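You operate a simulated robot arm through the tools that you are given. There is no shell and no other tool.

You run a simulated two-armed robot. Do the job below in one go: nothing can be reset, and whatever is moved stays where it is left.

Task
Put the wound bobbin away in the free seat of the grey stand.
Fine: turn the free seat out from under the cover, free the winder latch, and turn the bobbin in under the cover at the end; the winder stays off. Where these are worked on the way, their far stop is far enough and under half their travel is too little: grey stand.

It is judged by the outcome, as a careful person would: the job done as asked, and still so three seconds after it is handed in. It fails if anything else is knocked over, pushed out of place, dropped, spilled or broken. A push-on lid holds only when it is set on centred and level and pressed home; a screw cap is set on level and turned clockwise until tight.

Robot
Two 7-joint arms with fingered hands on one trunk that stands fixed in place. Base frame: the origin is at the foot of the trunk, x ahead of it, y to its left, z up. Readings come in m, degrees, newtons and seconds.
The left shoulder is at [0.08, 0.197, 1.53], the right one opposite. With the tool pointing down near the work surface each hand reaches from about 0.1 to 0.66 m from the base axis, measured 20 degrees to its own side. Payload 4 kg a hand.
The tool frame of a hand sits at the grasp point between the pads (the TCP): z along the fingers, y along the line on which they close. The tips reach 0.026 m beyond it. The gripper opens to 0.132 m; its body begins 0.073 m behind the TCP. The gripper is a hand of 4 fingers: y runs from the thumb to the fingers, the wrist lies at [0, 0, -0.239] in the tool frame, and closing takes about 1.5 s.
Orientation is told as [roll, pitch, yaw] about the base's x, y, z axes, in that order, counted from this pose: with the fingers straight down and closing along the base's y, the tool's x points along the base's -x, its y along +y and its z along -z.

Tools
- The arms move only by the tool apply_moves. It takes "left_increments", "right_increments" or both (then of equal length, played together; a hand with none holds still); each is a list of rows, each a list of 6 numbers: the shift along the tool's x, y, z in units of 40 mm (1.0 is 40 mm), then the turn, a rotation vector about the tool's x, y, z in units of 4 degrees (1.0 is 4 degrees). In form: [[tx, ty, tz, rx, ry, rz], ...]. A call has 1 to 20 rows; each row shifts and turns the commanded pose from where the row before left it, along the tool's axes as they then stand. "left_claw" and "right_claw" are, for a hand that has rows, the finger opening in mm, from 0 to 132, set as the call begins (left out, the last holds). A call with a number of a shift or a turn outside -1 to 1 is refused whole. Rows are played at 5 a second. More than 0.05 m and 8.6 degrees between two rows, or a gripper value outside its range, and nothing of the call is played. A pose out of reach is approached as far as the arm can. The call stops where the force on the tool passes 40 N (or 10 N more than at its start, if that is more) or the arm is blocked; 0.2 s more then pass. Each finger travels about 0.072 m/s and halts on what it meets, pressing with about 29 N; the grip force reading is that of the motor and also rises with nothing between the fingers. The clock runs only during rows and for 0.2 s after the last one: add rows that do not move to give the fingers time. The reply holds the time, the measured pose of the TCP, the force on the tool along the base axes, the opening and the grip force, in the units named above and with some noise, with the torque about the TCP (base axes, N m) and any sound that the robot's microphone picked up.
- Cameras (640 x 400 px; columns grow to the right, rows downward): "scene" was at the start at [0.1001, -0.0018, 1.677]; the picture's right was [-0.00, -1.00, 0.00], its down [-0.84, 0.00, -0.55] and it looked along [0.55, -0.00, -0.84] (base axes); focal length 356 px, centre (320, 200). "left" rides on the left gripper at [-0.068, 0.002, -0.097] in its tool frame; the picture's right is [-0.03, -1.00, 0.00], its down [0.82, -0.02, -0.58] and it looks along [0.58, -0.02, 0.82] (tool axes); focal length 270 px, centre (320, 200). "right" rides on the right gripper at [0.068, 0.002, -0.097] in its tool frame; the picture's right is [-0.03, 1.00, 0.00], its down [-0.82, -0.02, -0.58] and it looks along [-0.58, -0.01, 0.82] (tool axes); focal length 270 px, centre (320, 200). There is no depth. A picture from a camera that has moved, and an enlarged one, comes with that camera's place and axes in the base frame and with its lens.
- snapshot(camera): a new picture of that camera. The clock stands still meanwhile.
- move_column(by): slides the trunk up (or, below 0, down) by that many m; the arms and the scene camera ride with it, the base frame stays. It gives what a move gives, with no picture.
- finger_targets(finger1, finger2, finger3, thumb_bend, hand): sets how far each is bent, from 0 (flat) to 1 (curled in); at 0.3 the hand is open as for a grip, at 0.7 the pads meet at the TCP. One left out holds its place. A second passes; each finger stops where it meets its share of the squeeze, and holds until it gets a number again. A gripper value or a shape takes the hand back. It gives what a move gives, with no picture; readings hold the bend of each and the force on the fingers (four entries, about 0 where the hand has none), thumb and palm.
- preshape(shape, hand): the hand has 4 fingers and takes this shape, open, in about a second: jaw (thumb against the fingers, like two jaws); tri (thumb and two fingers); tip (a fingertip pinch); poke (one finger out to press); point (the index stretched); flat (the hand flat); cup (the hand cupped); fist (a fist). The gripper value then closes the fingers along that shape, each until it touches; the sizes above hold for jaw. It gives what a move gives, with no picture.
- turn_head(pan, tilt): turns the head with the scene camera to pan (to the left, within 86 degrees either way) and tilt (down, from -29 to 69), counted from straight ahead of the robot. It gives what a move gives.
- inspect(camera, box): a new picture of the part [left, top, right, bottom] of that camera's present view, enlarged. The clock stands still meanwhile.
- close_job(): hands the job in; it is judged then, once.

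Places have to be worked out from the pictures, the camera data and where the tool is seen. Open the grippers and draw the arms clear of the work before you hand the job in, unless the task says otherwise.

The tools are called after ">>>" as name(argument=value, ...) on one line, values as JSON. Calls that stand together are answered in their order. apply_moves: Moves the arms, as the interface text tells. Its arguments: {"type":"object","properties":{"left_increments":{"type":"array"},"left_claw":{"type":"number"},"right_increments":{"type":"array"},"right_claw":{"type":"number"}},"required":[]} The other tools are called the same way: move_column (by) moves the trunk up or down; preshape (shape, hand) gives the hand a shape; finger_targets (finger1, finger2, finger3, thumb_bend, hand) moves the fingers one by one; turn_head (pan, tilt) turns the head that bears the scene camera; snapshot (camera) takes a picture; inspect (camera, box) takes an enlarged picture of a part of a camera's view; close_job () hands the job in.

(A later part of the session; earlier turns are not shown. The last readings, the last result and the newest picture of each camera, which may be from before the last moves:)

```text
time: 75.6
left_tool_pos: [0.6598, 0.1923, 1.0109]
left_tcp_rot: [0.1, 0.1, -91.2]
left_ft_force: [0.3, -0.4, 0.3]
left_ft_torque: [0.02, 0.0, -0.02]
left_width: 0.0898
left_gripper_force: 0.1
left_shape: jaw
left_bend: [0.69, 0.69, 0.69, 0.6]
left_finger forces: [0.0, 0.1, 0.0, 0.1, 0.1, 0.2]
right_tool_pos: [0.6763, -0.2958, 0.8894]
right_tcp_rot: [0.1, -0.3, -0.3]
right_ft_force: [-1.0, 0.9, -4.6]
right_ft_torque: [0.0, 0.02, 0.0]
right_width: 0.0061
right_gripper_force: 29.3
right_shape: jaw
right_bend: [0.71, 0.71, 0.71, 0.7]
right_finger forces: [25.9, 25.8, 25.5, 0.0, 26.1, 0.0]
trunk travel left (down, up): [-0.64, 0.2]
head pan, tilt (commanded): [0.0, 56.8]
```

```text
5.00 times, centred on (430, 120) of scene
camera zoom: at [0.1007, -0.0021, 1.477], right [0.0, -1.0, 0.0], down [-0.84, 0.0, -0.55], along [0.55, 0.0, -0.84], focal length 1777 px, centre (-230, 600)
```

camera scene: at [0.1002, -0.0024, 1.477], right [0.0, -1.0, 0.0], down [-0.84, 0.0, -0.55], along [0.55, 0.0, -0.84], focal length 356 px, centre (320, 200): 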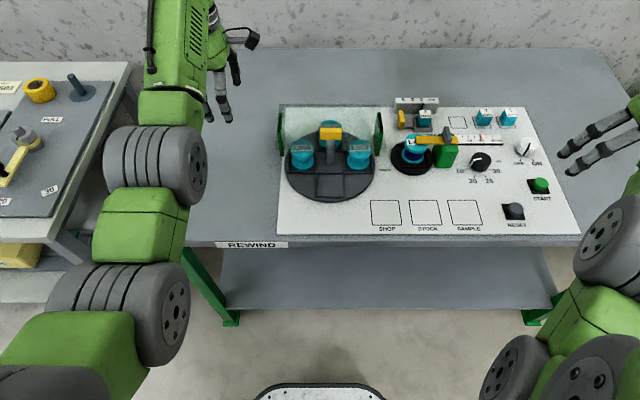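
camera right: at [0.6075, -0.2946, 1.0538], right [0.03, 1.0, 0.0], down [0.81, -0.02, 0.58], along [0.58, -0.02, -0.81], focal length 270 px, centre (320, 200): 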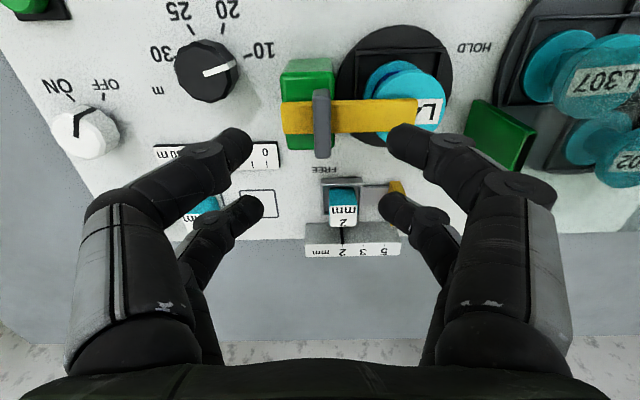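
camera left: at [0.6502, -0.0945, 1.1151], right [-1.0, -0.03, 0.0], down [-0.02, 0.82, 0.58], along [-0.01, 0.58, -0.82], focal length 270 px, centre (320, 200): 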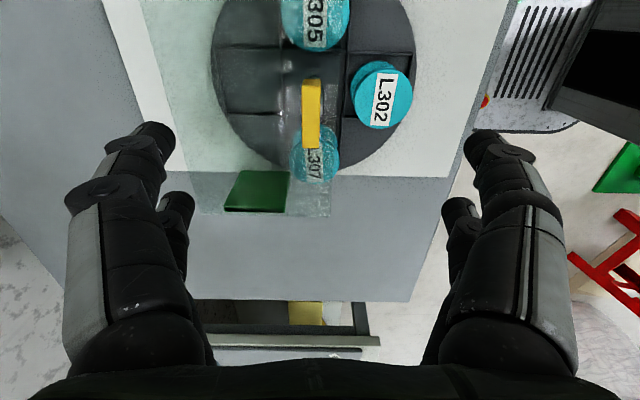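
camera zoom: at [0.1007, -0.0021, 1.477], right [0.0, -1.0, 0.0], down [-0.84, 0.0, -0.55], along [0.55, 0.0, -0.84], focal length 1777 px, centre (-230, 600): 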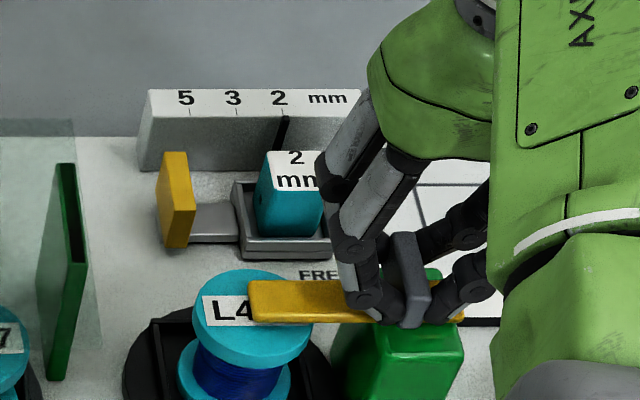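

The lug is gripped squarely. I turn it clockwise (toward FREE) by 12° as a test.

>>> apply_moves(right_increments=[[0, 0, 0, 0, 0, 0.5], [0, 0, 0, 0, 0, 0.5], [0, 0, 0, 0, 0, 0.5], [0, 0, 0, 0, 0, 0.5], [0, 0, 0, 0, 0, 0.5], [0, 0, 0, 0, 0, 0.5]])

>>> inspect(camera="right", box=[220, 100, 420, 240])

>>> inspect(camera="scene", box=[380, 80, 480, 160])

```text
time: 77.0
left_tool_pos: [0.66, 0.1917, 1.0114]
left_tcp_rot: [0.2, -0.1, -91.2]
left_ft_force: [0.0, 0.3, 0.5]
left_ft_torque: [-0.03, 0.02, 0.0]
left_width: 0.0899
left_gripper_force: 0.1
left_shape: jaw
left_bend: [0.69, 0.69, 0.69, 0.6]
left_finger forces: [0.0, 0.1, 0.1, 0.0, 0.0, 0.0]
right_tool_pos: [0.6773, -0.2956, 0.8893]
right_tcp_rot: [-0.1, -0.3, -12.2]
right_ft_force: [-4.4, -1.1, -5.9]
right_ft_torque: [-0.03, 0.11, 0.03]
right_width: 0.0062
right_gripper_force: 29.4
right_shape: jaw
right_bend: [0.71, 0.71, 0.71, 0.7]
right_finger forces: [25.7, 25.6, 26.3, 0.0, 27.0, 0.1]
trunk travel left (down, up): [-0.64, 0.2]
head pan, tilt (commanded): [0.0, 56.8]
```

```text
2.86 times, centred on (320, 170) of right
camera zoom: at [0.6092, -0.2795, 0.985], right [0.24, 0.97, 0.0], down [0.79, -0.19, 0.58], along [0.57, -0.14, -0.81], focal length 772 px, centre (320, 286)
```

zoom: 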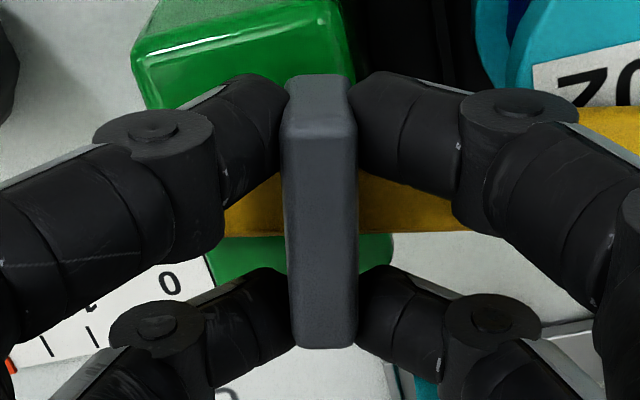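

```text
5.00 times, centred on (430, 120) of scene
camera zoom: at [0.1004, -0.0025, 1.477], right [0.0, -1.0, 0.0], down [-0.84, 0.0, -0.55], along [0.55, 0.0, -0.84], focal length 1777 px, centre (-230, 600)
```

zoom: 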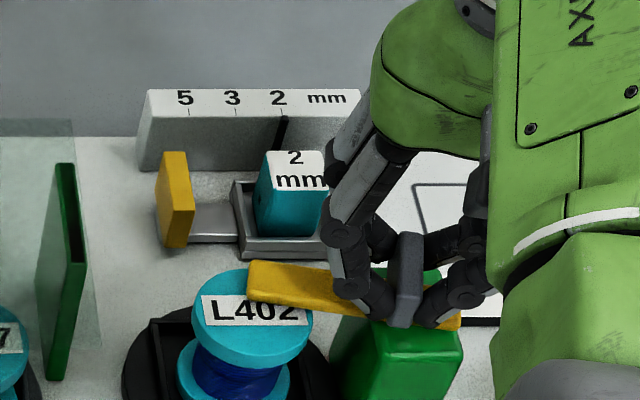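

L402 is becoming free and the latch turns easily. I continue clockwise toward FREE.

>>> apply_moves(right_increments=[[0, 0, 0, 0, 0, 0.6], [0, 0, 0, 0, 0, 0.7], [0, 0, 0, 0, 0, 0.7], [0, 0, 0, 0, 0, 0.7], [0, 0, 0, 0, 0, 0.7], [0, 0, 0, 0, 0, 0.7], [0, 0, 0, 0, 0, 0.7], [0, 0, 0, 0, 0, 0.7], [0, 0, 0, 0, 0, 0.7], [0, 0, 0, 0, 0, 0.7], [0, 0, 0, 0, 0, 0.7], [0, 0, 0, 0, 0, 0.7], [0, 0, 0, 0, 0, 0.6]])

>>> inspect(camera="right", box=[220, 100, 420, 240])

>>> inspect(camera="scene", box=[380, 80, 480, 160])

```text
time: 79.8
left_tool_pos: [0.6587, 0.1913, 1.0122]
left_tcp_rot: [0.0, -0.1, -91.2]
left_ft_force: [0.0, 0.4, 0.1]
left_ft_torque: [-0.02, 0.03, 0.04]
left_width: 0.0896
left_gripper_force: 0.0
left_shape: jaw
left_bend: [0.69, 0.69, 0.69, 0.6]
left_finger forces: [0.0, 0.0, 0.0, 0.0, 0.0, 0.1]
right_tool_pos: [0.6775, -0.2967, 0.8886]
right_tcp_rot: [0.3, -0.2, -47.9]
right_ft_force: [-9.2, -4.2, -5.6]
right_ft_torque: [-0.11, 0.23, -0.01]
right_width: 0.0063
right_gripper_force: 29.3
right_shape: jaw
right_bend: [0.71, 0.71, 0.71, 0.7]
right_finger forces: [25.1, 25.2, 29.3, 0.0, 30.4, 0.0]
trunk travel left (down, up): [-0.64, 0.2]
head pan, tilt (commanded): [0.0, 56.8]
```

```text
2.86 times, centred on (320, 170) of right
camera zoom: at [0.6306, -0.2445, 0.985], right [0.76, 0.65, 0.0], down [0.53, -0.62, 0.58], along [0.38, -0.44, -0.81], focal length 772 px, centre (320, 286)
```

zoom: 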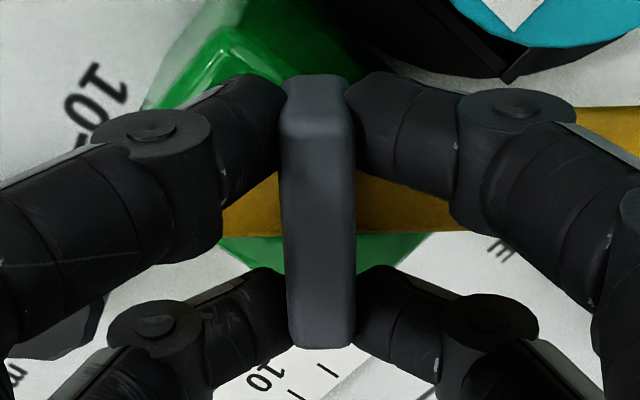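

```text
5.00 times, centred on (430, 120) of scene
camera zoom: at [0.0993, -0.003, 1.4771], right [0.0, -1.0, 0.0], down [-0.84, 0.0, -0.55], along [0.55, 0.0, -0.84], focal length 1777 px, centre (-230, 600)
```

zoom: 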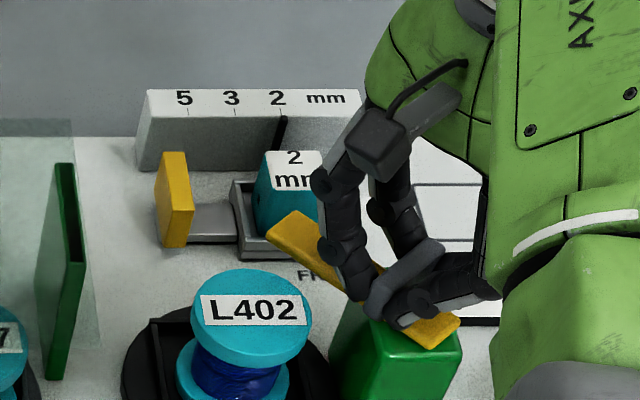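

The arm is about halfway to FREE; a small side force shows the tool is ~2 mm off the pivot. I correct it and keep turning to about -90°.

>>> apply_moves(right_increments=[[0.01, -0.03, 0, 0, 0, 0.5], [0.01, -0.03, 0, 0, 0, 0.6], [0, 0, 0, 0, 0, 0.7], [0, 0, 0, 0, 0, 0.7], [0, 0, 0, 0, 0, 0.7], [0, 0, 0, 0, 0, 0.7], [0, 0, 0, 0, 0, 0.7], [0, 0, 0, 0, 0, 0.7], [0, 0, 0, 0, 0, 0.7], [0, 0, 0, 0, 0, 0.7], [0, 0, 0, 0, 0, 0.7], [0, 0, 0, 0, 0, 0.7], [0, 0, 0, 0, 0, 0.7], [0, 0, 0, 0, 0, 0.7], [0, 0, 0, 0, 0, 0.6]])

>>> inspect(camera="right", box=[220, 100, 420, 240])

>>> inspect(camera="scene", box=[380, 80, 480, 160])

```text
time: 83.0
left_tool_pos: [0.6592, 0.191, 1.0112]
left_tcp_rot: [0.1, 0.1, -91.2]
left_ft_force: [-0.3, 0.5, -0.2]
left_ft_torque: [-0.01, 0.01, 0.0]
left_width: 0.0896
left_gripper_force: 0.0
left_shape: jaw
left_bend: [0.69, 0.69, 0.69, 0.6]
left_finger forces: [0.0, 0.0, 0.1, 0.0, 0.0, 0.0]
right_tool_pos: [0.6736, -0.2969, 0.8901]
right_tcp_rot: [0.3, -0.1, -88.3]
right_ft_force: [2.2, -2.9, -0.8]
right_ft_torque: [-0.06, -0.03, -0.04]
right_width: 0.0062
right_gripper_force: 29.1
right_shape: jaw
right_bend: [0.71, 0.71, 0.71, 0.7]
right_finger forces: [28.2, 27.9, 27.2, 0.0, 27.0, 0.0]
trunk travel left (down, up): [-0.64, 0.2]
head pan, tilt (commanded): [0.0, 56.8]
```

```text
2.86 times, centred on (320, 170) of right
camera zoom: at [0.6734, -0.2283, 0.9851], right [1.0, 0.0, 0.01], down [0.0, -0.82, 0.58], along [0.01, -0.58, -0.82], focal length 772 px, centre (320, 286)
```

zoom: 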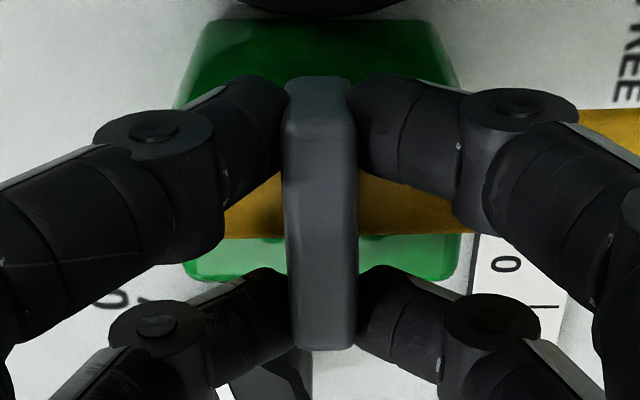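

```text
5.00 times, centred on (430, 120) of scene
camera zoom: at [0.1009, -0.0026, 1.477], right [0.0, -1.0, 0.0], down [-0.84, 0.0, -0.55], along [0.55, 0.0, -0.84], focal length 1777 px, centre (-230, 600)
```

zoom: 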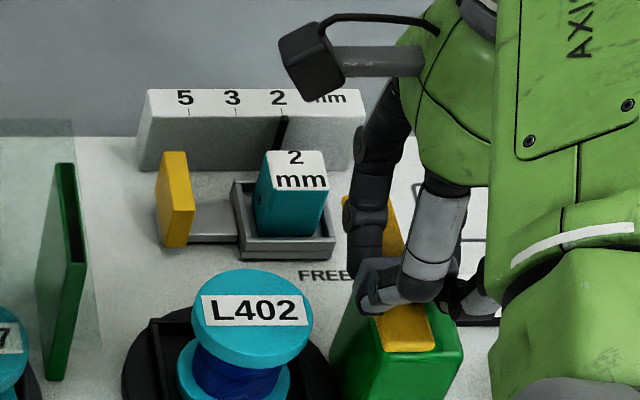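

The arm now points back at FREE (88°). I nudge further to feel for the far stop.

>>> apply_moves(right_increments=[[0, 0, 0, 0, 0, 0.5], [0, 0, 0, 0, 0, 0.5], [0, 0, 0, 0, 0, 0.5], [0, 0, 0, 0, 0, 0.5]])

>>> inspect(camera="right", box=[220, 100, 420, 240])

>>> inspect(camera="scene", box=[380, 80, 480, 160])

```text
time: 84.0
left_tool_pos: [0.661, 0.1926, 1.0111]
left_tcp_rot: [0.1, 0.0, -91.2]
left_ft_force: [0.6, 0.2, -0.4]
left_ft_torque: [-0.02, -0.01, 0.0]
left_width: 0.0899
left_gripper_force: 0.1
left_shape: jaw
left_bend: [0.69, 0.69, 0.69, 0.6]
left_finger forces: [0.0, 0.1, 0.0, 0.0, 0.1, 0.0]
right_tool_pos: [0.6745, -0.2959, 0.8883]
right_tcp_rot: [0.3, 0.0, -96.3]
right_ft_force: [-0.2, -0.6, -3.4]
right_ft_torque: [-0.03, 0.05, 0.58]
right_width: 0.0062
right_gripper_force: 28.7
right_shape: jaw
right_bend: [0.71, 0.71, 0.71, 0.7]
right_finger forces: [24.3, 33.3, 24.3, 0.1, 34.0, 0.0]
trunk travel left (down, up): [-0.64, 0.2]
head pan, tilt (commanded): [0.0, 56.8]
```

```text
2.86 times, centred on (320, 170) of right
camera zoom: at [0.6826, -0.2287, 0.9853], right [0.99, -0.13, 0.0], down [-0.11, -0.81, 0.58], along [-0.07, -0.57, -0.82], focal length 772 px, centre (320, 286)
```

zoom: 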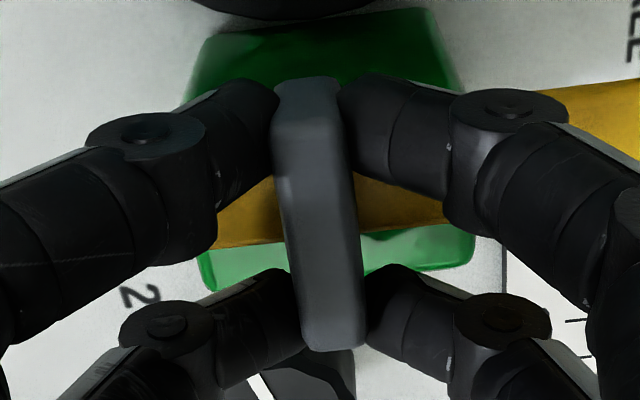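

```text
5.00 times, centred on (430, 120) of scene
camera zoom: at [0.1005, -0.0022, 1.4769], right [0.0, -1.0, 0.0], down [-0.84, 0.0, -0.55], along [0.55, 0.0, -0.84], focal length 1777 px, centre (-230, 600)
```

zoom: 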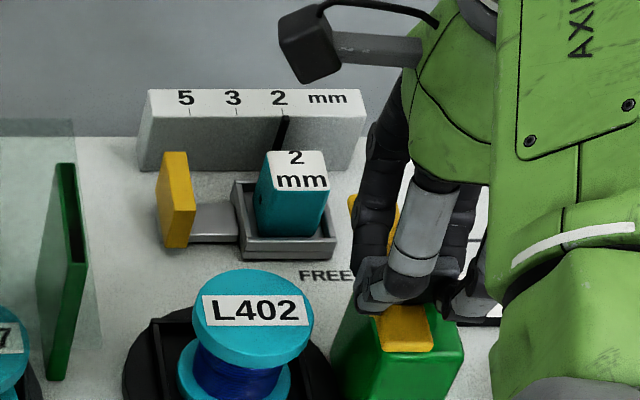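

The torque rise (0.58 N m) marks the far stop at 90°: the latch is free. I relax the twist, open and lift the right hand.

>>> apply_moves(right_increments=[[0, 0, 0, 0, 0, -0.5], [0, 0, 0, 0, 0, -0.5], [0, 0, 0, 0, 0, -0.4]])

>>> apply_moves(right_increments=[[0, 0, 0, 0, 0, 0], [0, 0, 0, 0, 0, 0], [0, 0, 0, 0, 0, 0], [0, 0, 0, 0, 0, 0], [0, 0, 0, 0, 0, 0], [0, 0, -0.5, 0, 0, 0], [0, 0, -0.75, 0, 0, 0], [0, 0, -0.75, 0, 0, 0], [0, 0, -0.75, 0, 0, 0], [0, 0, 0, 0, 0, 0]], right_claw=60)

>>> snapshot(camera="right")

>>> inspect(camera="scene", box=[370, 80, 490, 180])

```text
time: 84.8
left_tool_pos: [0.6596, 0.192, 1.0104]
left_tcp_rot: [0.0, 0.0, -91.1]
left_ft_force: [-1.2, 0.4, -0.7]
left_ft_torque: [0.01, 0.03, 0.05]
left_width: 0.0895
left_gripper_force: 0.0
left_shape: jaw
left_bend: [0.69, 0.69, 0.69, 0.6]
left_finger forces: [0.1, 0.1, 0.1, 0.1, 0.0, 0.0]
right_tool_pos: [0.6747, -0.2963, 0.8877]
right_tcp_rot: [0.2, 0.0, -90.6]
right_ft_force: [-1.2, -1.3, -1.7]
right_ft_torque: [-0.04, 0.03, -0.05]
right_width: 0.0063
right_gripper_force: 28.8
right_shape: jaw
right_bend: [0.71, 0.71, 0.71, 0.7]
right_finger forces: [29.1, 27.2, 29.3, 0.1, 27.5, 0.0]
trunk travel left (down, up): [-0.64, 0.2]
head pan, tilt (commanded): [0.0, 56.8]
```

```text
time: 87.0
left_tool_pos: [0.6589, 0.192, 1.0107]
left_tcp_rot: [0.1, 0.1, -91.3]
left_ft_force: [1.3, -0.5, -0.3]
left_ft_torque: [0.01, -0.01, 0.01]
left_width: 0.0897
left_gripper_force: 0.0
left_shape: jaw
left_bend: [0.69, 0.69, 0.69, 0.6]
left_finger forces: [0.0, 0.0, 0.0, 0.0, 0.1, 0.1]
right_tool_pos: [0.6757, -0.2972, 0.9993]
right_tcp_rot: [0.2, 0.0, -90.7]
right_ft_force: [0.3, 0.3, -0.1]
right_ft_torque: [0.02, 0.01, 0.0]
right_width: 0.0596
right_gripper_force: 0.2
right_shape: jaw
right_bend: [0.73, 0.73, 0.73, 0.7]
right_finger forces: [0.0, 0.0, 0.0, 0.0, 0.1, 0.0]
trunk travel left (down, up): [-0.64, 0.2]
head pan, tilt (commanded): [0.0, 56.8]
```

```text
taken
camera right: at [0.676, -0.2288, 1.0958], right [1.0, -0.04, 0.01], down [-0.03, -0.82, 0.58], along [-0.02, -0.58, -0.82], focal length 270 px, centre (320, 200)
```

right: 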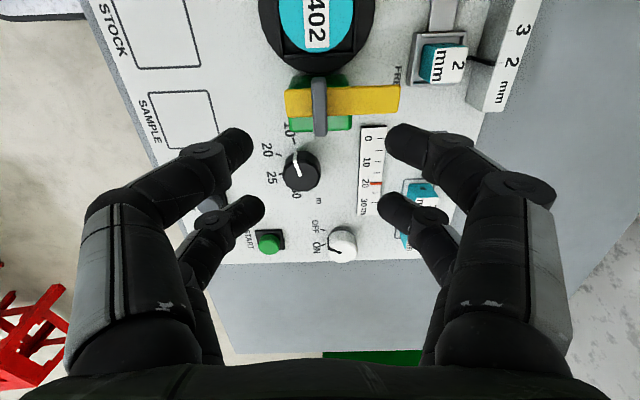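

```text
4.00 times, centred on (430, 130) of scene
camera zoom: at [0.1005, -0.0019, 1.477], right [0.0, -1.0, 0.0], down [-0.84, 0.0, -0.55], along [0.55, 0.0, -0.84], focal length 1422 px, centre (-120, 480)
```

zoom: 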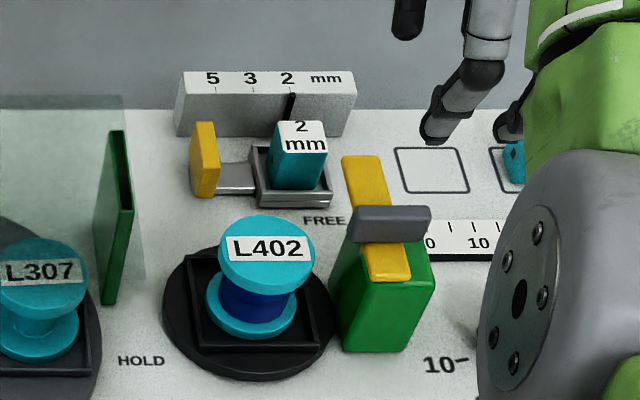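

The latch sits at FREE and L402 is uncovered at about (0.673, -0.230). I move the right hand above it with a 90 mm opening, closing direction along x, and check alignment.

>>> apply_moves(right_increments=[[0.55, -0.02, 0, 0, 0, 0], [0.55, -0.02, 0, 0, 0, 0], [0.55, -0.02, 0, 0, 0, 0], [0, 0, 0.5, 0, 0, 0], [0, 0, 0.5, 0, 0, 0], [0, 0, 0, 0, 0, 0]], right_claw=90)

>>> snapshot(camera="right")

>>> inspect(camera="right", box=[220, 40, 420, 180])

>>> inspect(camera="scene", box=[370, 80, 490, 180])

```text
time: 88.4
left_tool_pos: [0.6583, 0.1927, 1.0106]
left_tcp_rot: [0.1, -0.2, -91.2]
left_ft_force: [0.1, -0.7, -0.8]
left_ft_torque: [-0.01, 0.03, 0.03]
left_width: 0.0899
left_gripper_force: 0.0
left_shape: jaw
left_bend: [0.69, 0.69, 0.69, 0.6]
left_finger forces: [0.0, 0.1, 0.0, 0.0, 0.0, 0.0]
right_tool_pos: [0.6726, -0.2305, 0.959]
right_tcp_rot: [0.4, -0.1, -90.6]
right_ft_force: [0.8, 0.5, -0.3]
right_ft_torque: [0.0, 0.05, 0.03]
right_width: 0.0896
right_gripper_force: 0.0
right_shape: jaw
right_bend: [0.69, 0.69, 0.69, 0.6]
right_finger forces: [0.1, 0.0, 0.0, 0.0, 0.0, 0.0]
trunk travel left (down, up): [-0.64, 0.2]
head pan, tilt (commanded): [0.0, 56.8]
```

```text
taken
camera right: at [0.6736, -0.162, 1.0553], right [1.0, -0.04, 0.01], down [-0.03, -0.82, 0.58], along [-0.02, -0.58, -0.82], focal length 270 px, centre (320, 200)
```

right: 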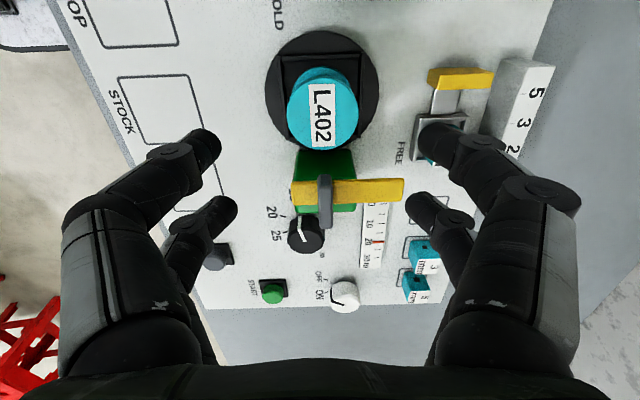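

```text
2.86 times, centred on (320, 110) of right
camera zoom: at [0.6736, -0.162, 1.0553], right [1.0, -0.04, 0.01], down [-0.03, -0.82, 0.58], along [-0.02, -0.58, -0.82], focal length 772 px, centre (320, 457)
```

zoom: 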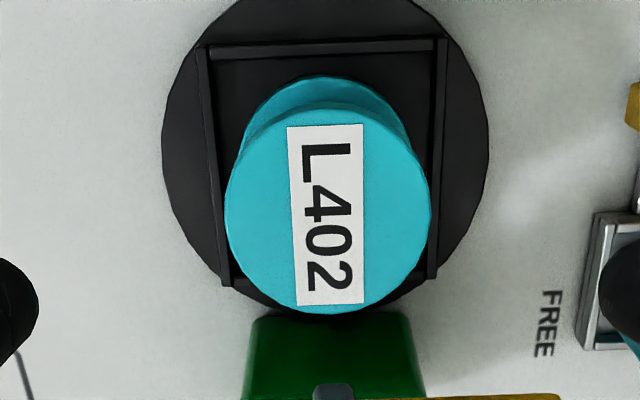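

```text
4.00 times, centred on (430, 130) of scene
camera zoom: at [0.0998, -0.0014, 1.4771], right [0.0, -1.0, 0.0], down [-0.84, 0.0, -0.55], along [0.55, 0.0, -0.84], focal length 1422 px, centre (-120, 480)
```

zoom: 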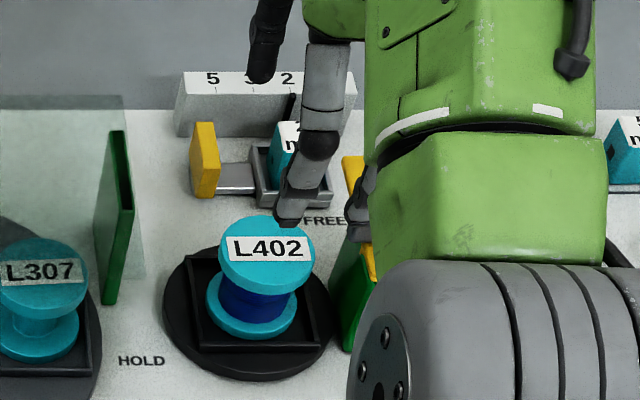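

The bobbin top is within 3 mm of the tool axis (centre ≈(0.674, -0.2285), flange Ø56 mm). I narrow to 80 mm and descend around it in steps to TCP z≈0.848.

>>> apply_moves(right_increments=[[0.05, 0.03, 0.4, 0, 0, 0], [0, 0, 0.5, 0, 0, 0], [0, 0, 0.5, 0, 0, 0], [0, 0, 0.5, 0, 0, 0], [0, 0, 0.4, 0, 0, 0], [0, 0, 0.25, 0, 0, 0], [0, 0, 0.2, 0, 0, 0], [0, 0, 0, 0, 0, 0]], right_claw=80)

>>> inspect(camera="right", box=[180, 60, 460, 260])

>>> inspect(camera="scene", box=[370, 80, 490, 180])

```text
time: 90.2
left_tool_pos: [0.6602, 0.1932, 1.0101]
left_tcp_rot: [0.1, -0.1, -91.2]
left_ft_force: [0.1, 0.4, 0.2]
left_ft_torque: [0.01, 0.0, 0.03]
left_width: 0.0897
left_gripper_force: 0.0
left_shape: jaw
left_bend: [0.69, 0.69, 0.69, 0.6]
left_finger forces: [0.0, 0.0, 0.0, 0.1, 0.0, 0.1]
right_tool_pos: [0.6741, -0.2285, 0.8475]
right_tcp_rot: [0.3, 0.0, -90.7]
right_ft_force: [-0.4, -0.8, 0.2]
right_ft_torque: [0.04, 0.03, 0.03]
right_width: 0.0807
right_gripper_force: 0.0
right_shape: jaw
right_bend: [0.71, 0.71, 0.71, 0.7]
right_finger forces: [0.1, 0.0, 0.0, 0.0, 0.0, 0.0]
trunk travel left (down, up): [-0.64, 0.2]
head pan, tilt (commanded): [0.0, 56.8]
```

```text
2.00 times, centred on (320, 160) of right
camera zoom: at [0.6762, -0.1602, 0.9441], right [1.0, -0.04, 0.01], down [-0.03, -0.82, 0.58], along [-0.02, -0.58, -0.82], focal length 541 px, centre (320, 280)
```

zoom: 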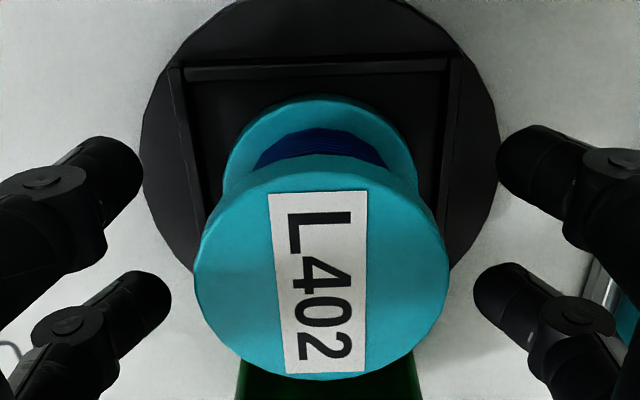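

```text
4.00 times, centred on (430, 130) of scene
camera zoom: at [0.1002, -0.0017, 1.477], right [0.0, -1.0, 0.0], down [-0.84, 0.0, -0.55], along [0.55, 0.0, -0.84], focal length 1422 px, centre (-120, 480)
```

zoom: 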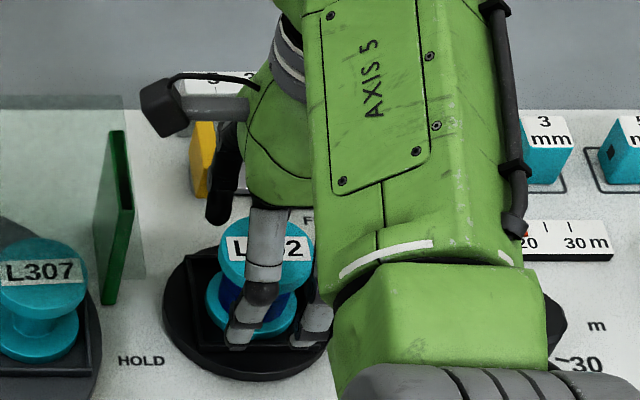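

The flange is centred between the four finger pads. I close on the bobbin's top flange.

>>> apply_moves(right_increments=[[0, 0, 0, 0, 0, 0], [0, 0, 0, 0, 0, 0], [0, 0, 0, 0, 0, 0], [0, 0, 0, 0, 0, 0], [0, 0, 0, 0, 0, 0], [0, 0, 0, 0, 0, 0], [0, 0, 0, 0, 0, 0]], right_claw=20)

>>> inspect(camera="right", box=[180, 60, 460, 260])

>>> inspect(camera="scene", box=[370, 80, 490, 180])

```text
time: 91.8
left_tool_pos: [0.6592, 0.1923, 1.0099]
left_tcp_rot: [0.1, -0.1, -91.1]
left_ft_force: [0.3, -0.2, 0.1]
left_ft_torque: [0.01, -0.03, 0.0]
left_width: 0.0897
left_gripper_force: 0.1
left_shape: jaw
left_bend: [0.69, 0.69, 0.69, 0.6]
left_finger forces: [0.1, 0.0, 0.0, 0.0, 0.0, 0.1]
right_tool_pos: [0.6757, -0.2288, 0.8478]
right_tcp_rot: [0.3, 0.0, -90.6]
right_ft_force: [-0.2, 0.2, 0.1]
right_ft_torque: [0.0, -0.03, -0.01]
right_width: 0.0263
right_gripper_force: 29.2
right_shape: jaw
right_bend: [0.73, 0.73, 0.73, 0.72]
right_finger forces: [28.3, 27.5, 25.9, 0.0, 24.7, 0.0]
trunk travel left (down, up): [-0.64, 0.2]
head pan, tilt (commanded): [0.0, 56.8]
```

```text
2.00 times, centred on (320, 160) of right
camera zoom: at [0.6764, -0.1603, 0.9439], right [1.0, -0.04, 0.01], down [-0.03, -0.82, 0.58], along [-0.02, -0.58, -0.82], focal length 541 px, centre (320, 280)
```

zoom: 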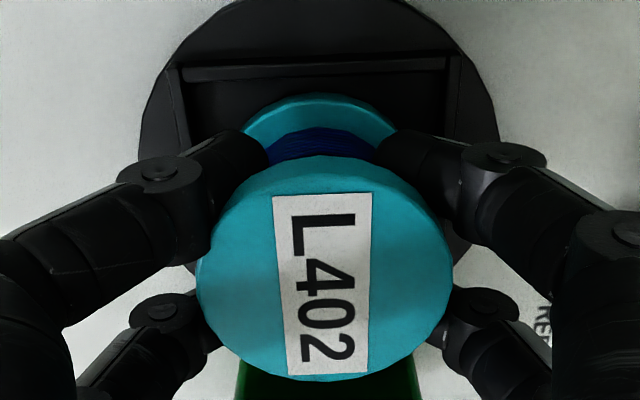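

```text
4.00 times, centred on (430, 130) of scene
camera zoom: at [0.1006, -0.0019, 1.477], right [0.0, -1.0, 0.0], down [-0.84, 0.0, -0.55], along [0.55, 0.0, -0.84], focal length 1422 px, centre (-120, 480)
```

zoom: 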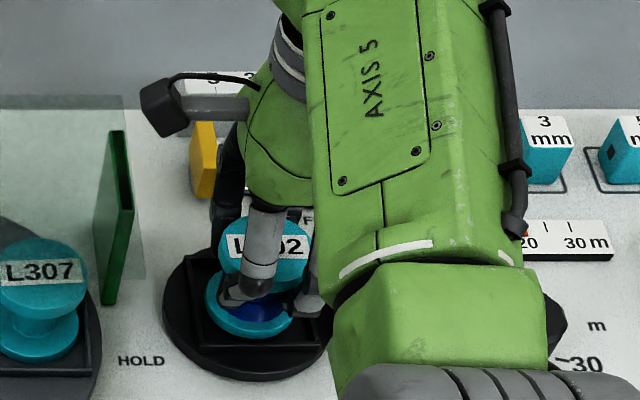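

The fingertips have closed in under the top flange, hooking it securely (about 26 N on each). I lift slowly and check.

>>> apply_moves(right_increments=[[0, 0, -0.1, 0, 0, 0], [0, 0, -0.15, 0, 0, 0], [0, 0, -0.25, 0, 0, 0], [0, 0, 0, 0, 0, 0]])

>>> inspect(camera="right", box=[180, 60, 460, 260])

>>> inspect(camera="scene", box=[370, 80, 490, 180])

```text
time: 92.8
left_tool_pos: [0.6605, 0.1924, 1.0107]
left_tcp_rot: [0.1, 0.1, -91.1]
left_ft_force: [-0.2, -0.2, -0.3]
left_ft_torque: [0.02, -0.01, -0.04]
left_width: 0.0898
left_gripper_force: 0.0
left_shape: jaw
left_bend: [0.69, 0.69, 0.69, 0.6]
left_finger forces: [0.1, 0.1, 0.0, 0.0, 0.1, 0.0]
right_tool_pos: [0.6752, -0.2286, 0.8689]
right_tcp_rot: [0.3, 0.1, -90.6]
right_ft_force: [-0.6, -0.2, -1.7]
right_ft_torque: [-0.04, 0.01, -0.01]
right_width: 0.0264
right_gripper_force: 29.4
right_shape: jaw
right_bend: [0.73, 0.73, 0.73, 0.72]
right_finger forces: [28.5, 27.7, 26.0, 0.0, 24.9, 0.0]
trunk travel left (down, up): [-0.64, 0.2]
head pan, tilt (commanded): [0.0, 56.8]
```

```text
2.00 times, centred on (320, 160) of right
camera zoom: at [0.6763, -0.1604, 0.965], right [1.0, -0.04, 0.01], down [-0.03, -0.82, 0.58], along [-0.02, -0.58, -0.82], focal length 541 px, centre (320, 280)
```

zoom: 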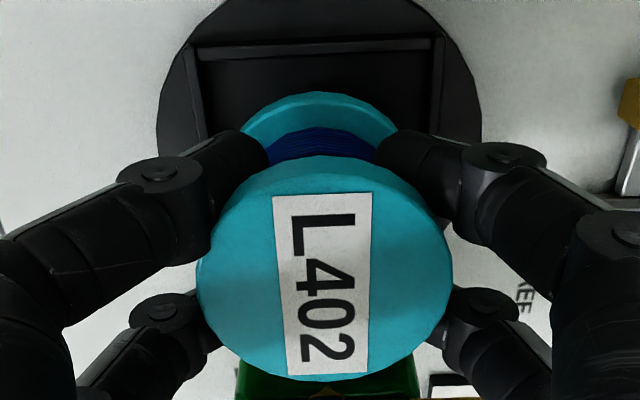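

```text
4.00 times, centred on (430, 130) of scene
camera zoom: at [0.1006, -0.0019, 1.477], right [0.0, -1.0, 0.0], down [-0.84, 0.0, -0.55], along [0.55, 0.0, -0.84], focal length 1422 px, centre (-120, 480)
```

zoom: 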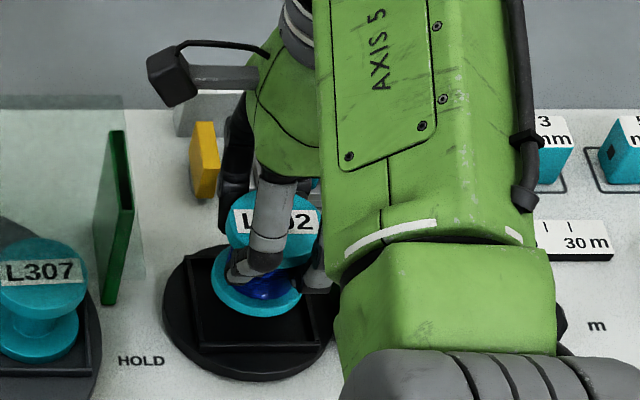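

The bobbin came off cleanly with the hand (small load, same pose in the grip). I lift it to z≈0.99 while moving the left hand a little farther away.

>>> apply_moves(right_increments=[[0, 0, -0.5, 0, 0, 0], [0, 0, -0.75, 0, 0, 0], [0, 0, -0.75, 0, 0, 0], [0, 0, -0.75, 0, 0, 0], [0, 0, -0.5, 0, 0, 0], [0, 0, 0, 0, 0, 0]], left_increments=[[0.5, 0, 0, 0, 0, 0], [0.5, 0, 0, 0, 0, 0], [0.5, 0, 0, 0, 0, 0], [0.5, 0, 0, 0, 0, 0], [0, 0, 0, 0, 0, 0], [0, 0, 0, 0, 0, 0]])

>>> snapshot(camera="right")

>>> snapshot(camera="scene")

```text
time: 94.2
left_tool_pos: [0.6599, 0.2684, 1.0086]
left_tcp_rot: [0.1, -0.1, -91.2]
left_ft_force: [0.7, 0.0, 0.5]
left_ft_torque: [-0.01, -0.01, -0.02]
left_width: 0.0896
left_gripper_force: 0.1
left_shape: jaw
left_bend: [0.69, 0.69, 0.69, 0.6]
left_finger forces: [0.0, 0.0, 0.1, 0.0, 0.0, 0.0]
right_tool_pos: [0.6751, -0.2302, 0.9988]
right_tcp_rot: [0.2, 0.0, -90.6]
right_ft_force: [-0.4, -0.6, -1.4]
right_ft_torque: [-0.01, 0.03, -0.04]
right_width: 0.0258
right_gripper_force: 29.3
right_shape: jaw
right_bend: [0.73, 0.73, 0.73, 0.72]
right_finger forces: [29.3, 28.4, 27.0, 0.0, 25.4, 0.0]
trunk travel left (down, up): [-0.64, 0.2]
head pan, tilt (commanded): [0.0, 56.8]
```

```text
taken
camera right: at [0.676, -0.1612, 1.0951], right [1.0, -0.04, 0.01], down [-0.03, -0.82, 0.58], along [-0.02, -0.58, -0.82], focal length 270 px, centre (320, 200)
```

right: 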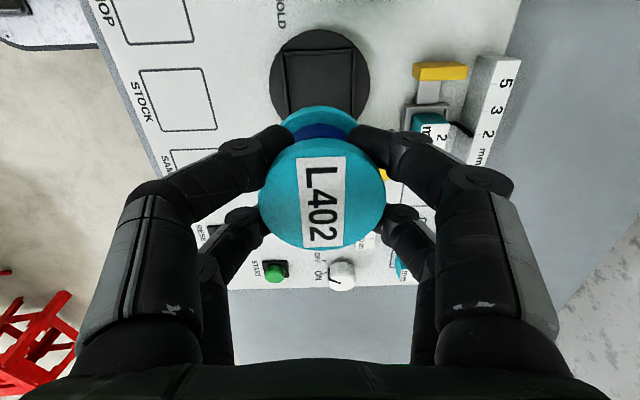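

```text
taken
camera scene: at [0.1008, -0.0023, 1.477], right [0.0, -1.0, 0.0], down [-0.84, 0.0, -0.55], along [0.55, 0.0, -0.84], focal length 356 px, centre (320, 200)
```

scene: 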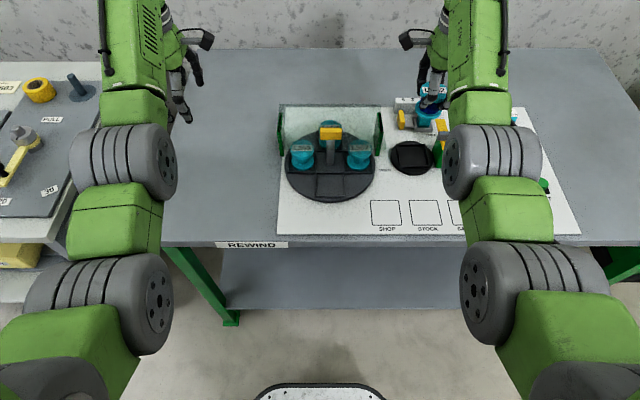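

The bobbin hangs upright in the grip. I turn the right hand in place from yaw -90° toward 0° at this safe height.

>>> apply_moves(right_increments=[[0, 0, 0, 0, 0, -0.6], [0, 0, 0, 0, 0, -1], [0, 0, 0, 0, 0, -1], [0, 0, 0, 0, 0, -1], [0, 0, 0, 0, 0, -1], [0, 0, 0, 0, 0, -1], [0, 0, 0, 0, 0, -1], [0, 0, 0, 0, 0, -1], [0, 0, 0, 0, 0, -1], [0, 0, 0, 0, 0, -1], [0, 0, 0, 0, 0, -1], [0, 0, 0, 0, 0, -1], [0, 0, 0, 0, 0, -1], [0, 0, 0, 0, 0, -1], [0, 0, 0, 0, 0, -1], [0, 0, 0, 0, 0, -1], [0, 0, 0, 0, 0, -1], [0, 0, 0, 0, 0, -1], [0, 0, 0, 0, 0, -1], [0, 0, 0, 0, 0, -0.6]])

```text
time: 98.4
left_tool_pos: [0.6595, 0.2705, 1.0099]
left_tcp_rot: [0.1, -0.1, -91.2]
left_ft_force: [0.0, -0.1, 0.1]
left_ft_torque: [-0.01, 0.01, 0.02]
left_width: 0.0895
left_gripper_force: 0.0
left_shape: jaw
left_bend: [0.69, 0.69, 0.69, 0.6]
left_finger forces: [0.1, 0.1, 0.0, 0.0, 0.0, 0.0]
right_tool_pos: [0.6742, -0.2289, 0.9991]
right_tcp_rot: [0.1, -0.3, -13.8]
right_ft_force: [-0.1, -0.7, -1.6]
right_ft_torque: [0.02, 0.02, 0.03]
right_width: 0.026
right_gripper_force: 29.1
right_shape: jaw
right_bend: [0.73, 0.73, 0.73, 0.72]
right_finger forces: [29.4, 28.5, 27.2, 0.1, 25.7, 0.0]
trunk travel left (down, up): [-0.64, 0.2]
head pan, tilt (commanded): [0.0, 56.8]
```

Yaw is -14° now. I finish the turn to 0°, then move forward of the stand (x 0.58) and across to y≈-0.026, still high.

>>> apply_moves(right_increments=[[0, 0, 0, 0, 0, -0.9], [0, 0, 0, 0, 0, -0.9], [0, 0, 0, 0, 0, -0.9], [0, 0, 0, 0, 0, -0.75], [0.6, 0, 0, 0, 0, 0], [0.6, 0, 0, 0, 0, 0], [0.6, 0, 0, 0, 0, 0], [0.55, 0, 0, 0, 0, 0], [0, 0.6, 0, 0, 0, 0], [0, 0.75, 0, 0, 0, 0], [0, 0.75, 0, 0, 0, 0], [0, 0.75, 0, 0, 0, 0], [0, 0.75, 0, 0, 0, 0], [0, 0.75, 0, 0, 0, 0], [0, 0.7, 0, 0, 0, 0], [0, 0, 0, 0, 0, 0]])

>>> snapshot(camera="right")

>>> snapshot(camera="scene")

>>> snapshot(camera="left")

```text
time: 101.8
left_tool_pos: [0.6608, 0.2695, 1.0102]
left_tcp_rot: [0.1, 0.0, -91.1]
left_ft_force: [-1.0, -0.2, 0.3]
left_ft_torque: [-0.01, 0.02, -0.01]
left_width: 0.0896
left_gripper_force: 0.1
left_shape: jaw
left_bend: [0.69, 0.69, 0.69, 0.6]
left_finger forces: [0.0, 0.1, 0.1, 0.1, 0.0, 0.1]
right_tool_pos: [0.5803, -0.0261, 0.9985]
right_tcp_rot: [0.0, -0.3, -0.1]
right_ft_force: [-0.2, -0.2, -0.9]
right_ft_torque: [-0.03, -0.01, 0.01]
right_width: 0.0259
right_gripper_force: 29.2
right_shape: jaw
right_bend: [0.73, 0.73, 0.73, 0.72]
right_finger forces: [31.1, 30.1, 28.9, 0.0, 27.8, 0.0]
trunk travel left (down, up): [-0.64, 0.2]
head pan, tilt (commanded): [0.0, 56.8]
```

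```text
taken
camera right: at [0.5103, -0.0242, 1.0948], right [0.03, 1.0, 0.0], down [0.81, -0.02, 0.58], along [0.58, -0.02, -0.81], focal length 270 px, centre (320, 200)
```

right: 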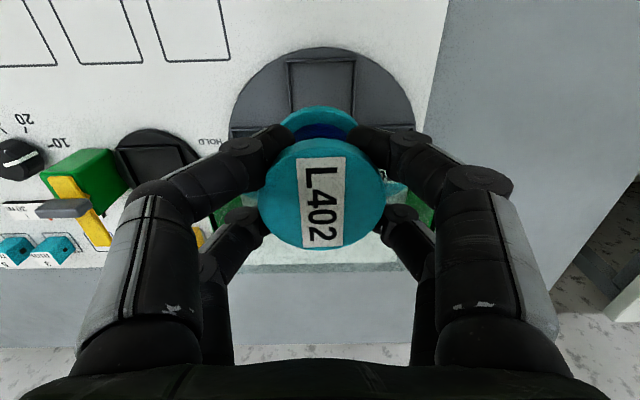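

```text
taken
camera scene: at [0.1006, -0.0021, 1.477], right [0.0, -1.0, 0.0], down [-0.84, 0.0, -0.55], along [0.55, 0.0, -0.84], focal length 356 px, centre (320, 200)
```

scene: 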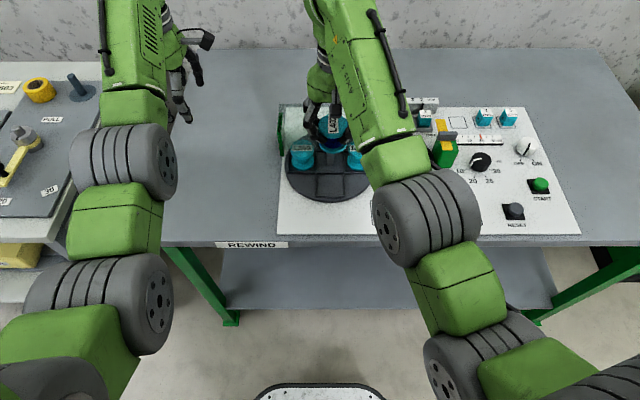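

```text
taken
camera left: at [0.6613, 0.2005, 1.1063], right [-1.0, -0.01, 0.0], down [0.0, 0.82, 0.58], along [0.0, 0.58, -0.82], focal length 270 px, centre (320, 200)
```

left: 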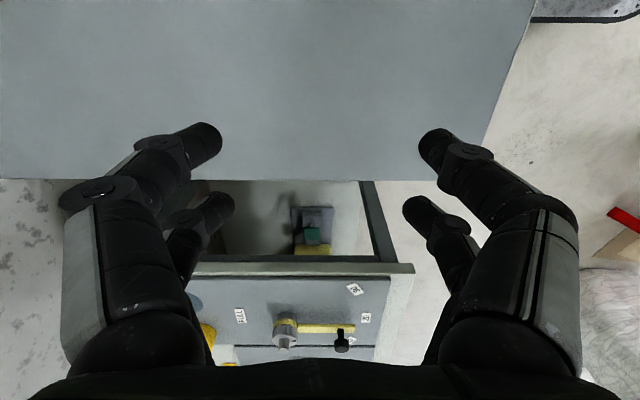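

The hand is over the seat. I zoom on the right camera and the scene camera to align the bobbin over the pocket.

>>> inspect(camera="right", box=[220, 30, 420, 170])

>>> inspect(camera="scene", box=[280, 100, 390, 210])

```text
2.86 times, centred on (320, 100) of right
camera zoom: at [0.5103, -0.0242, 1.0948], right [0.03, 1.0, 0.0], down [0.81, -0.02, 0.58], along [0.58, -0.02, -0.81], focal length 772 px, centre (320, 486)
```

zoom: 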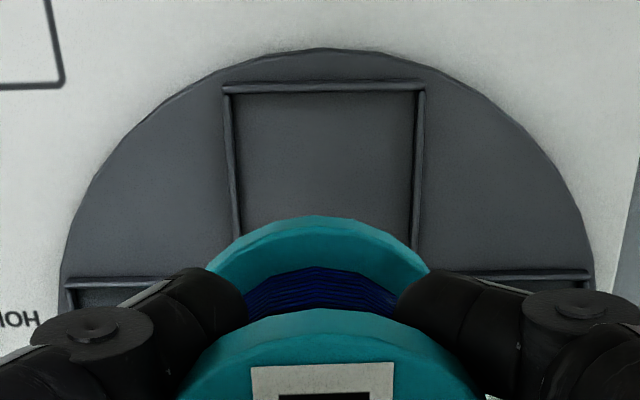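

```text
3.64 times, centred on (335, 155) of scene
camera zoom: at [0.1006, -0.0021, 1.477], right [0.0, -1.0, 0.0], down [-0.84, 0.0, -0.55], along [0.55, 0.0, -0.84], focal length 1293 px, centre (266, 364)
```

zoom: 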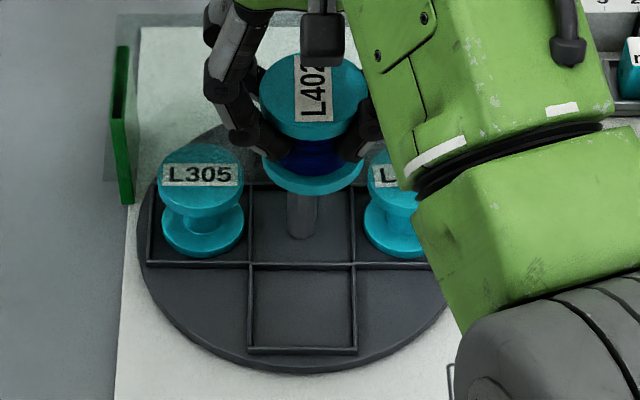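

I need the pocket's position to within ~2 mm, so I take higher zooms of the pocket from the scene camera and of its front border from the right camera.

>>> inspect(camera="scene", box=[300, 160, 364, 210])

>>> inspect(camera="right", box=[270, 40, 370, 110])

>>> inspect(camera="scene", box=[280, 130, 380, 210])

```text
8.00 times, centred on (332, 185) of scene
camera zoom: at [0.1006, -0.0021, 1.477], right [0.0, -1.0, 0.0], down [-0.84, 0.0, -0.55], along [0.55, 0.0, -0.84], focal length 2844 px, centre (224, 320)
```

zoom: 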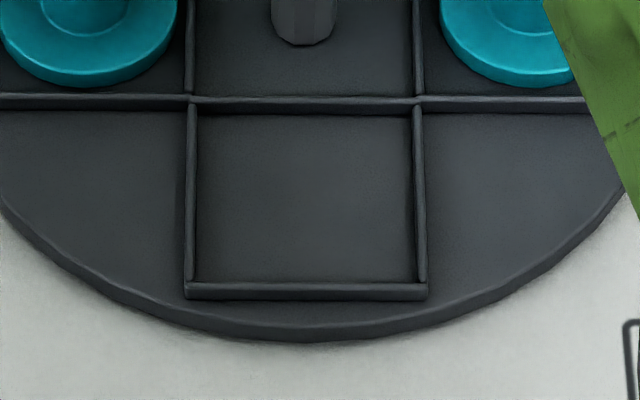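

```text
5.71 times, centred on (320, 75) of right
camera zoom: at [0.5103, -0.0242, 1.0948], right [0.03, 1.0, 0.0], down [0.81, -0.02, 0.58], along [0.58, -0.02, -0.81], focal length 1544 px, centre (320, 914)
```

zoom: 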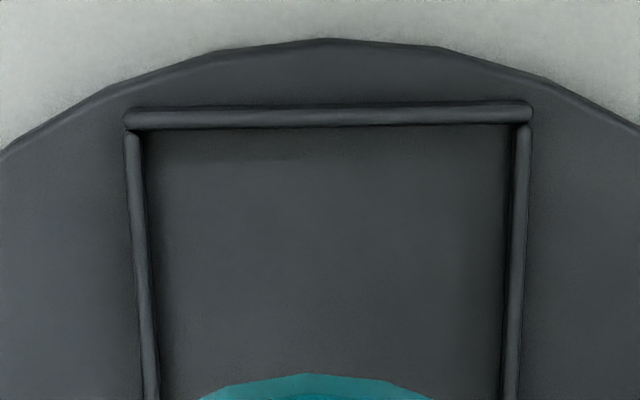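

```text
5.00 times, centred on (330, 170) of scene
camera zoom: at [0.1006, -0.0021, 1.477], right [0.0, -1.0, 0.0], down [-0.84, 0.0, -0.55], along [0.55, 0.0, -0.84], focal length 1777 px, centre (270, 350)
```

zoom: 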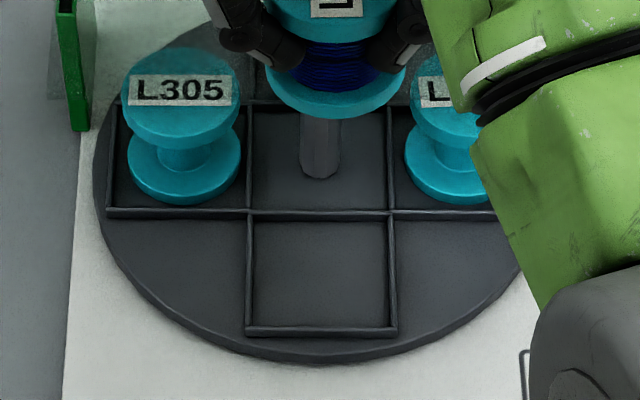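

Combining both cameras and the handle pivot, the pocket centre is about (0.585, -0.024), inner width ≈61 mm against the 56 mm flange. I shift +5 mm in x, +2 mm in y and lower to TCP z≈0.885 for a closer check.

>>> apply_moves(right_increments=[[-0.12, 0.05, 0.3, 0, 0, 0], [0, 0, 0.6, 0, 0, 0], [0, 0, 0.6, 0, 0, 0], [0, 0, 0.6, 0, 0, 0], [0, 0, 0.5, 0, 0, 0], [0, 0, 0.25, 0, 0, 0], [0, 0, 0, 0, 0, 0]])

>>> inspect(camera="right", box=[220, 30, 420, 170])

>>> inspect(camera="scene", box=[290, 130, 370, 200])

```text
time: 103.4
left_tool_pos: [0.6601, 0.2694, 1.0084]
left_tcp_rot: [0.1, -0.2, -91.2]
left_ft_force: [-0.1, 0.0, -0.8]
left_ft_torque: [0.02, -0.02, -0.03]
left_width: 0.0898
left_gripper_force: 0.1
left_shape: jaw
left_bend: [0.69, 0.69, 0.69, 0.6]
left_finger forces: [0.0, 0.1, 0.1, 0.1, 0.0, 0.0]
right_tool_pos: [0.583, -0.0228, 0.8847]
right_tcp_rot: [0.0, -0.3, 0.0]
right_ft_force: [-0.4, -0.6, -1.6]
right_ft_torque: [0.01, -0.02, 0.0]
right_width: 0.0257
right_gripper_force: 29.1
right_shape: jaw
right_bend: [0.73, 0.73, 0.73, 0.72]
right_finger forces: [31.4, 30.6, 29.8, 0.1, 28.4, 0.1]
trunk travel left (down, up): [-0.64, 0.2]
head pan, tilt (commanded): [0.0, 56.8]
```

```text
2.86 times, centred on (320, 100) of right
camera zoom: at [0.5149, -0.0221, 0.9799], right [0.03, 1.0, 0.0], down [0.81, -0.02, 0.58], along [0.58, -0.02, -0.81], focal length 772 px, centre (320, 486)
```

zoom: 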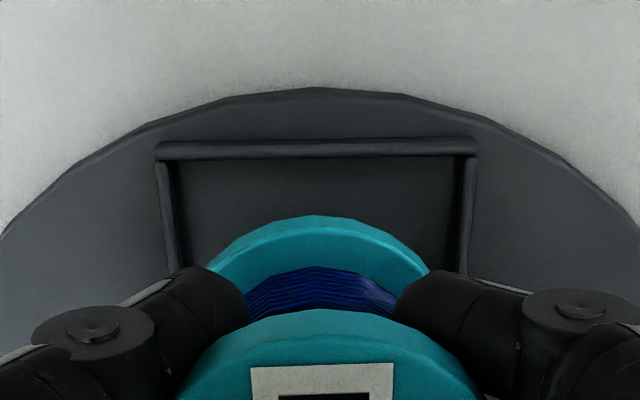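

```text
5.71 times, centred on (330, 165) of scene
camera zoom: at [0.1004, -0.0016, 1.477], right [0.0, -1.0, 0.0], down [-0.84, 0.0, -0.55], along [0.55, 0.0, -0.84], focal length 2031 px, centre (263, 400)
```

zoom: 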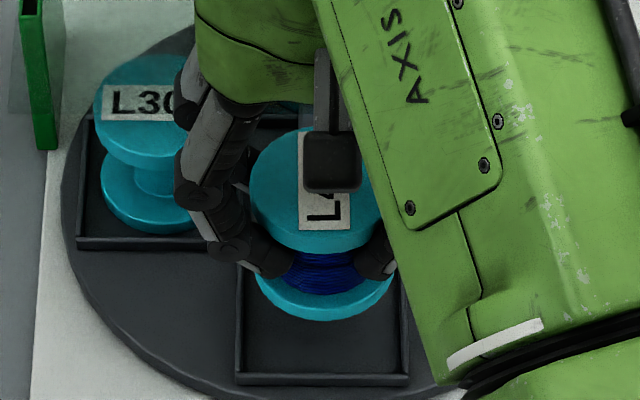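

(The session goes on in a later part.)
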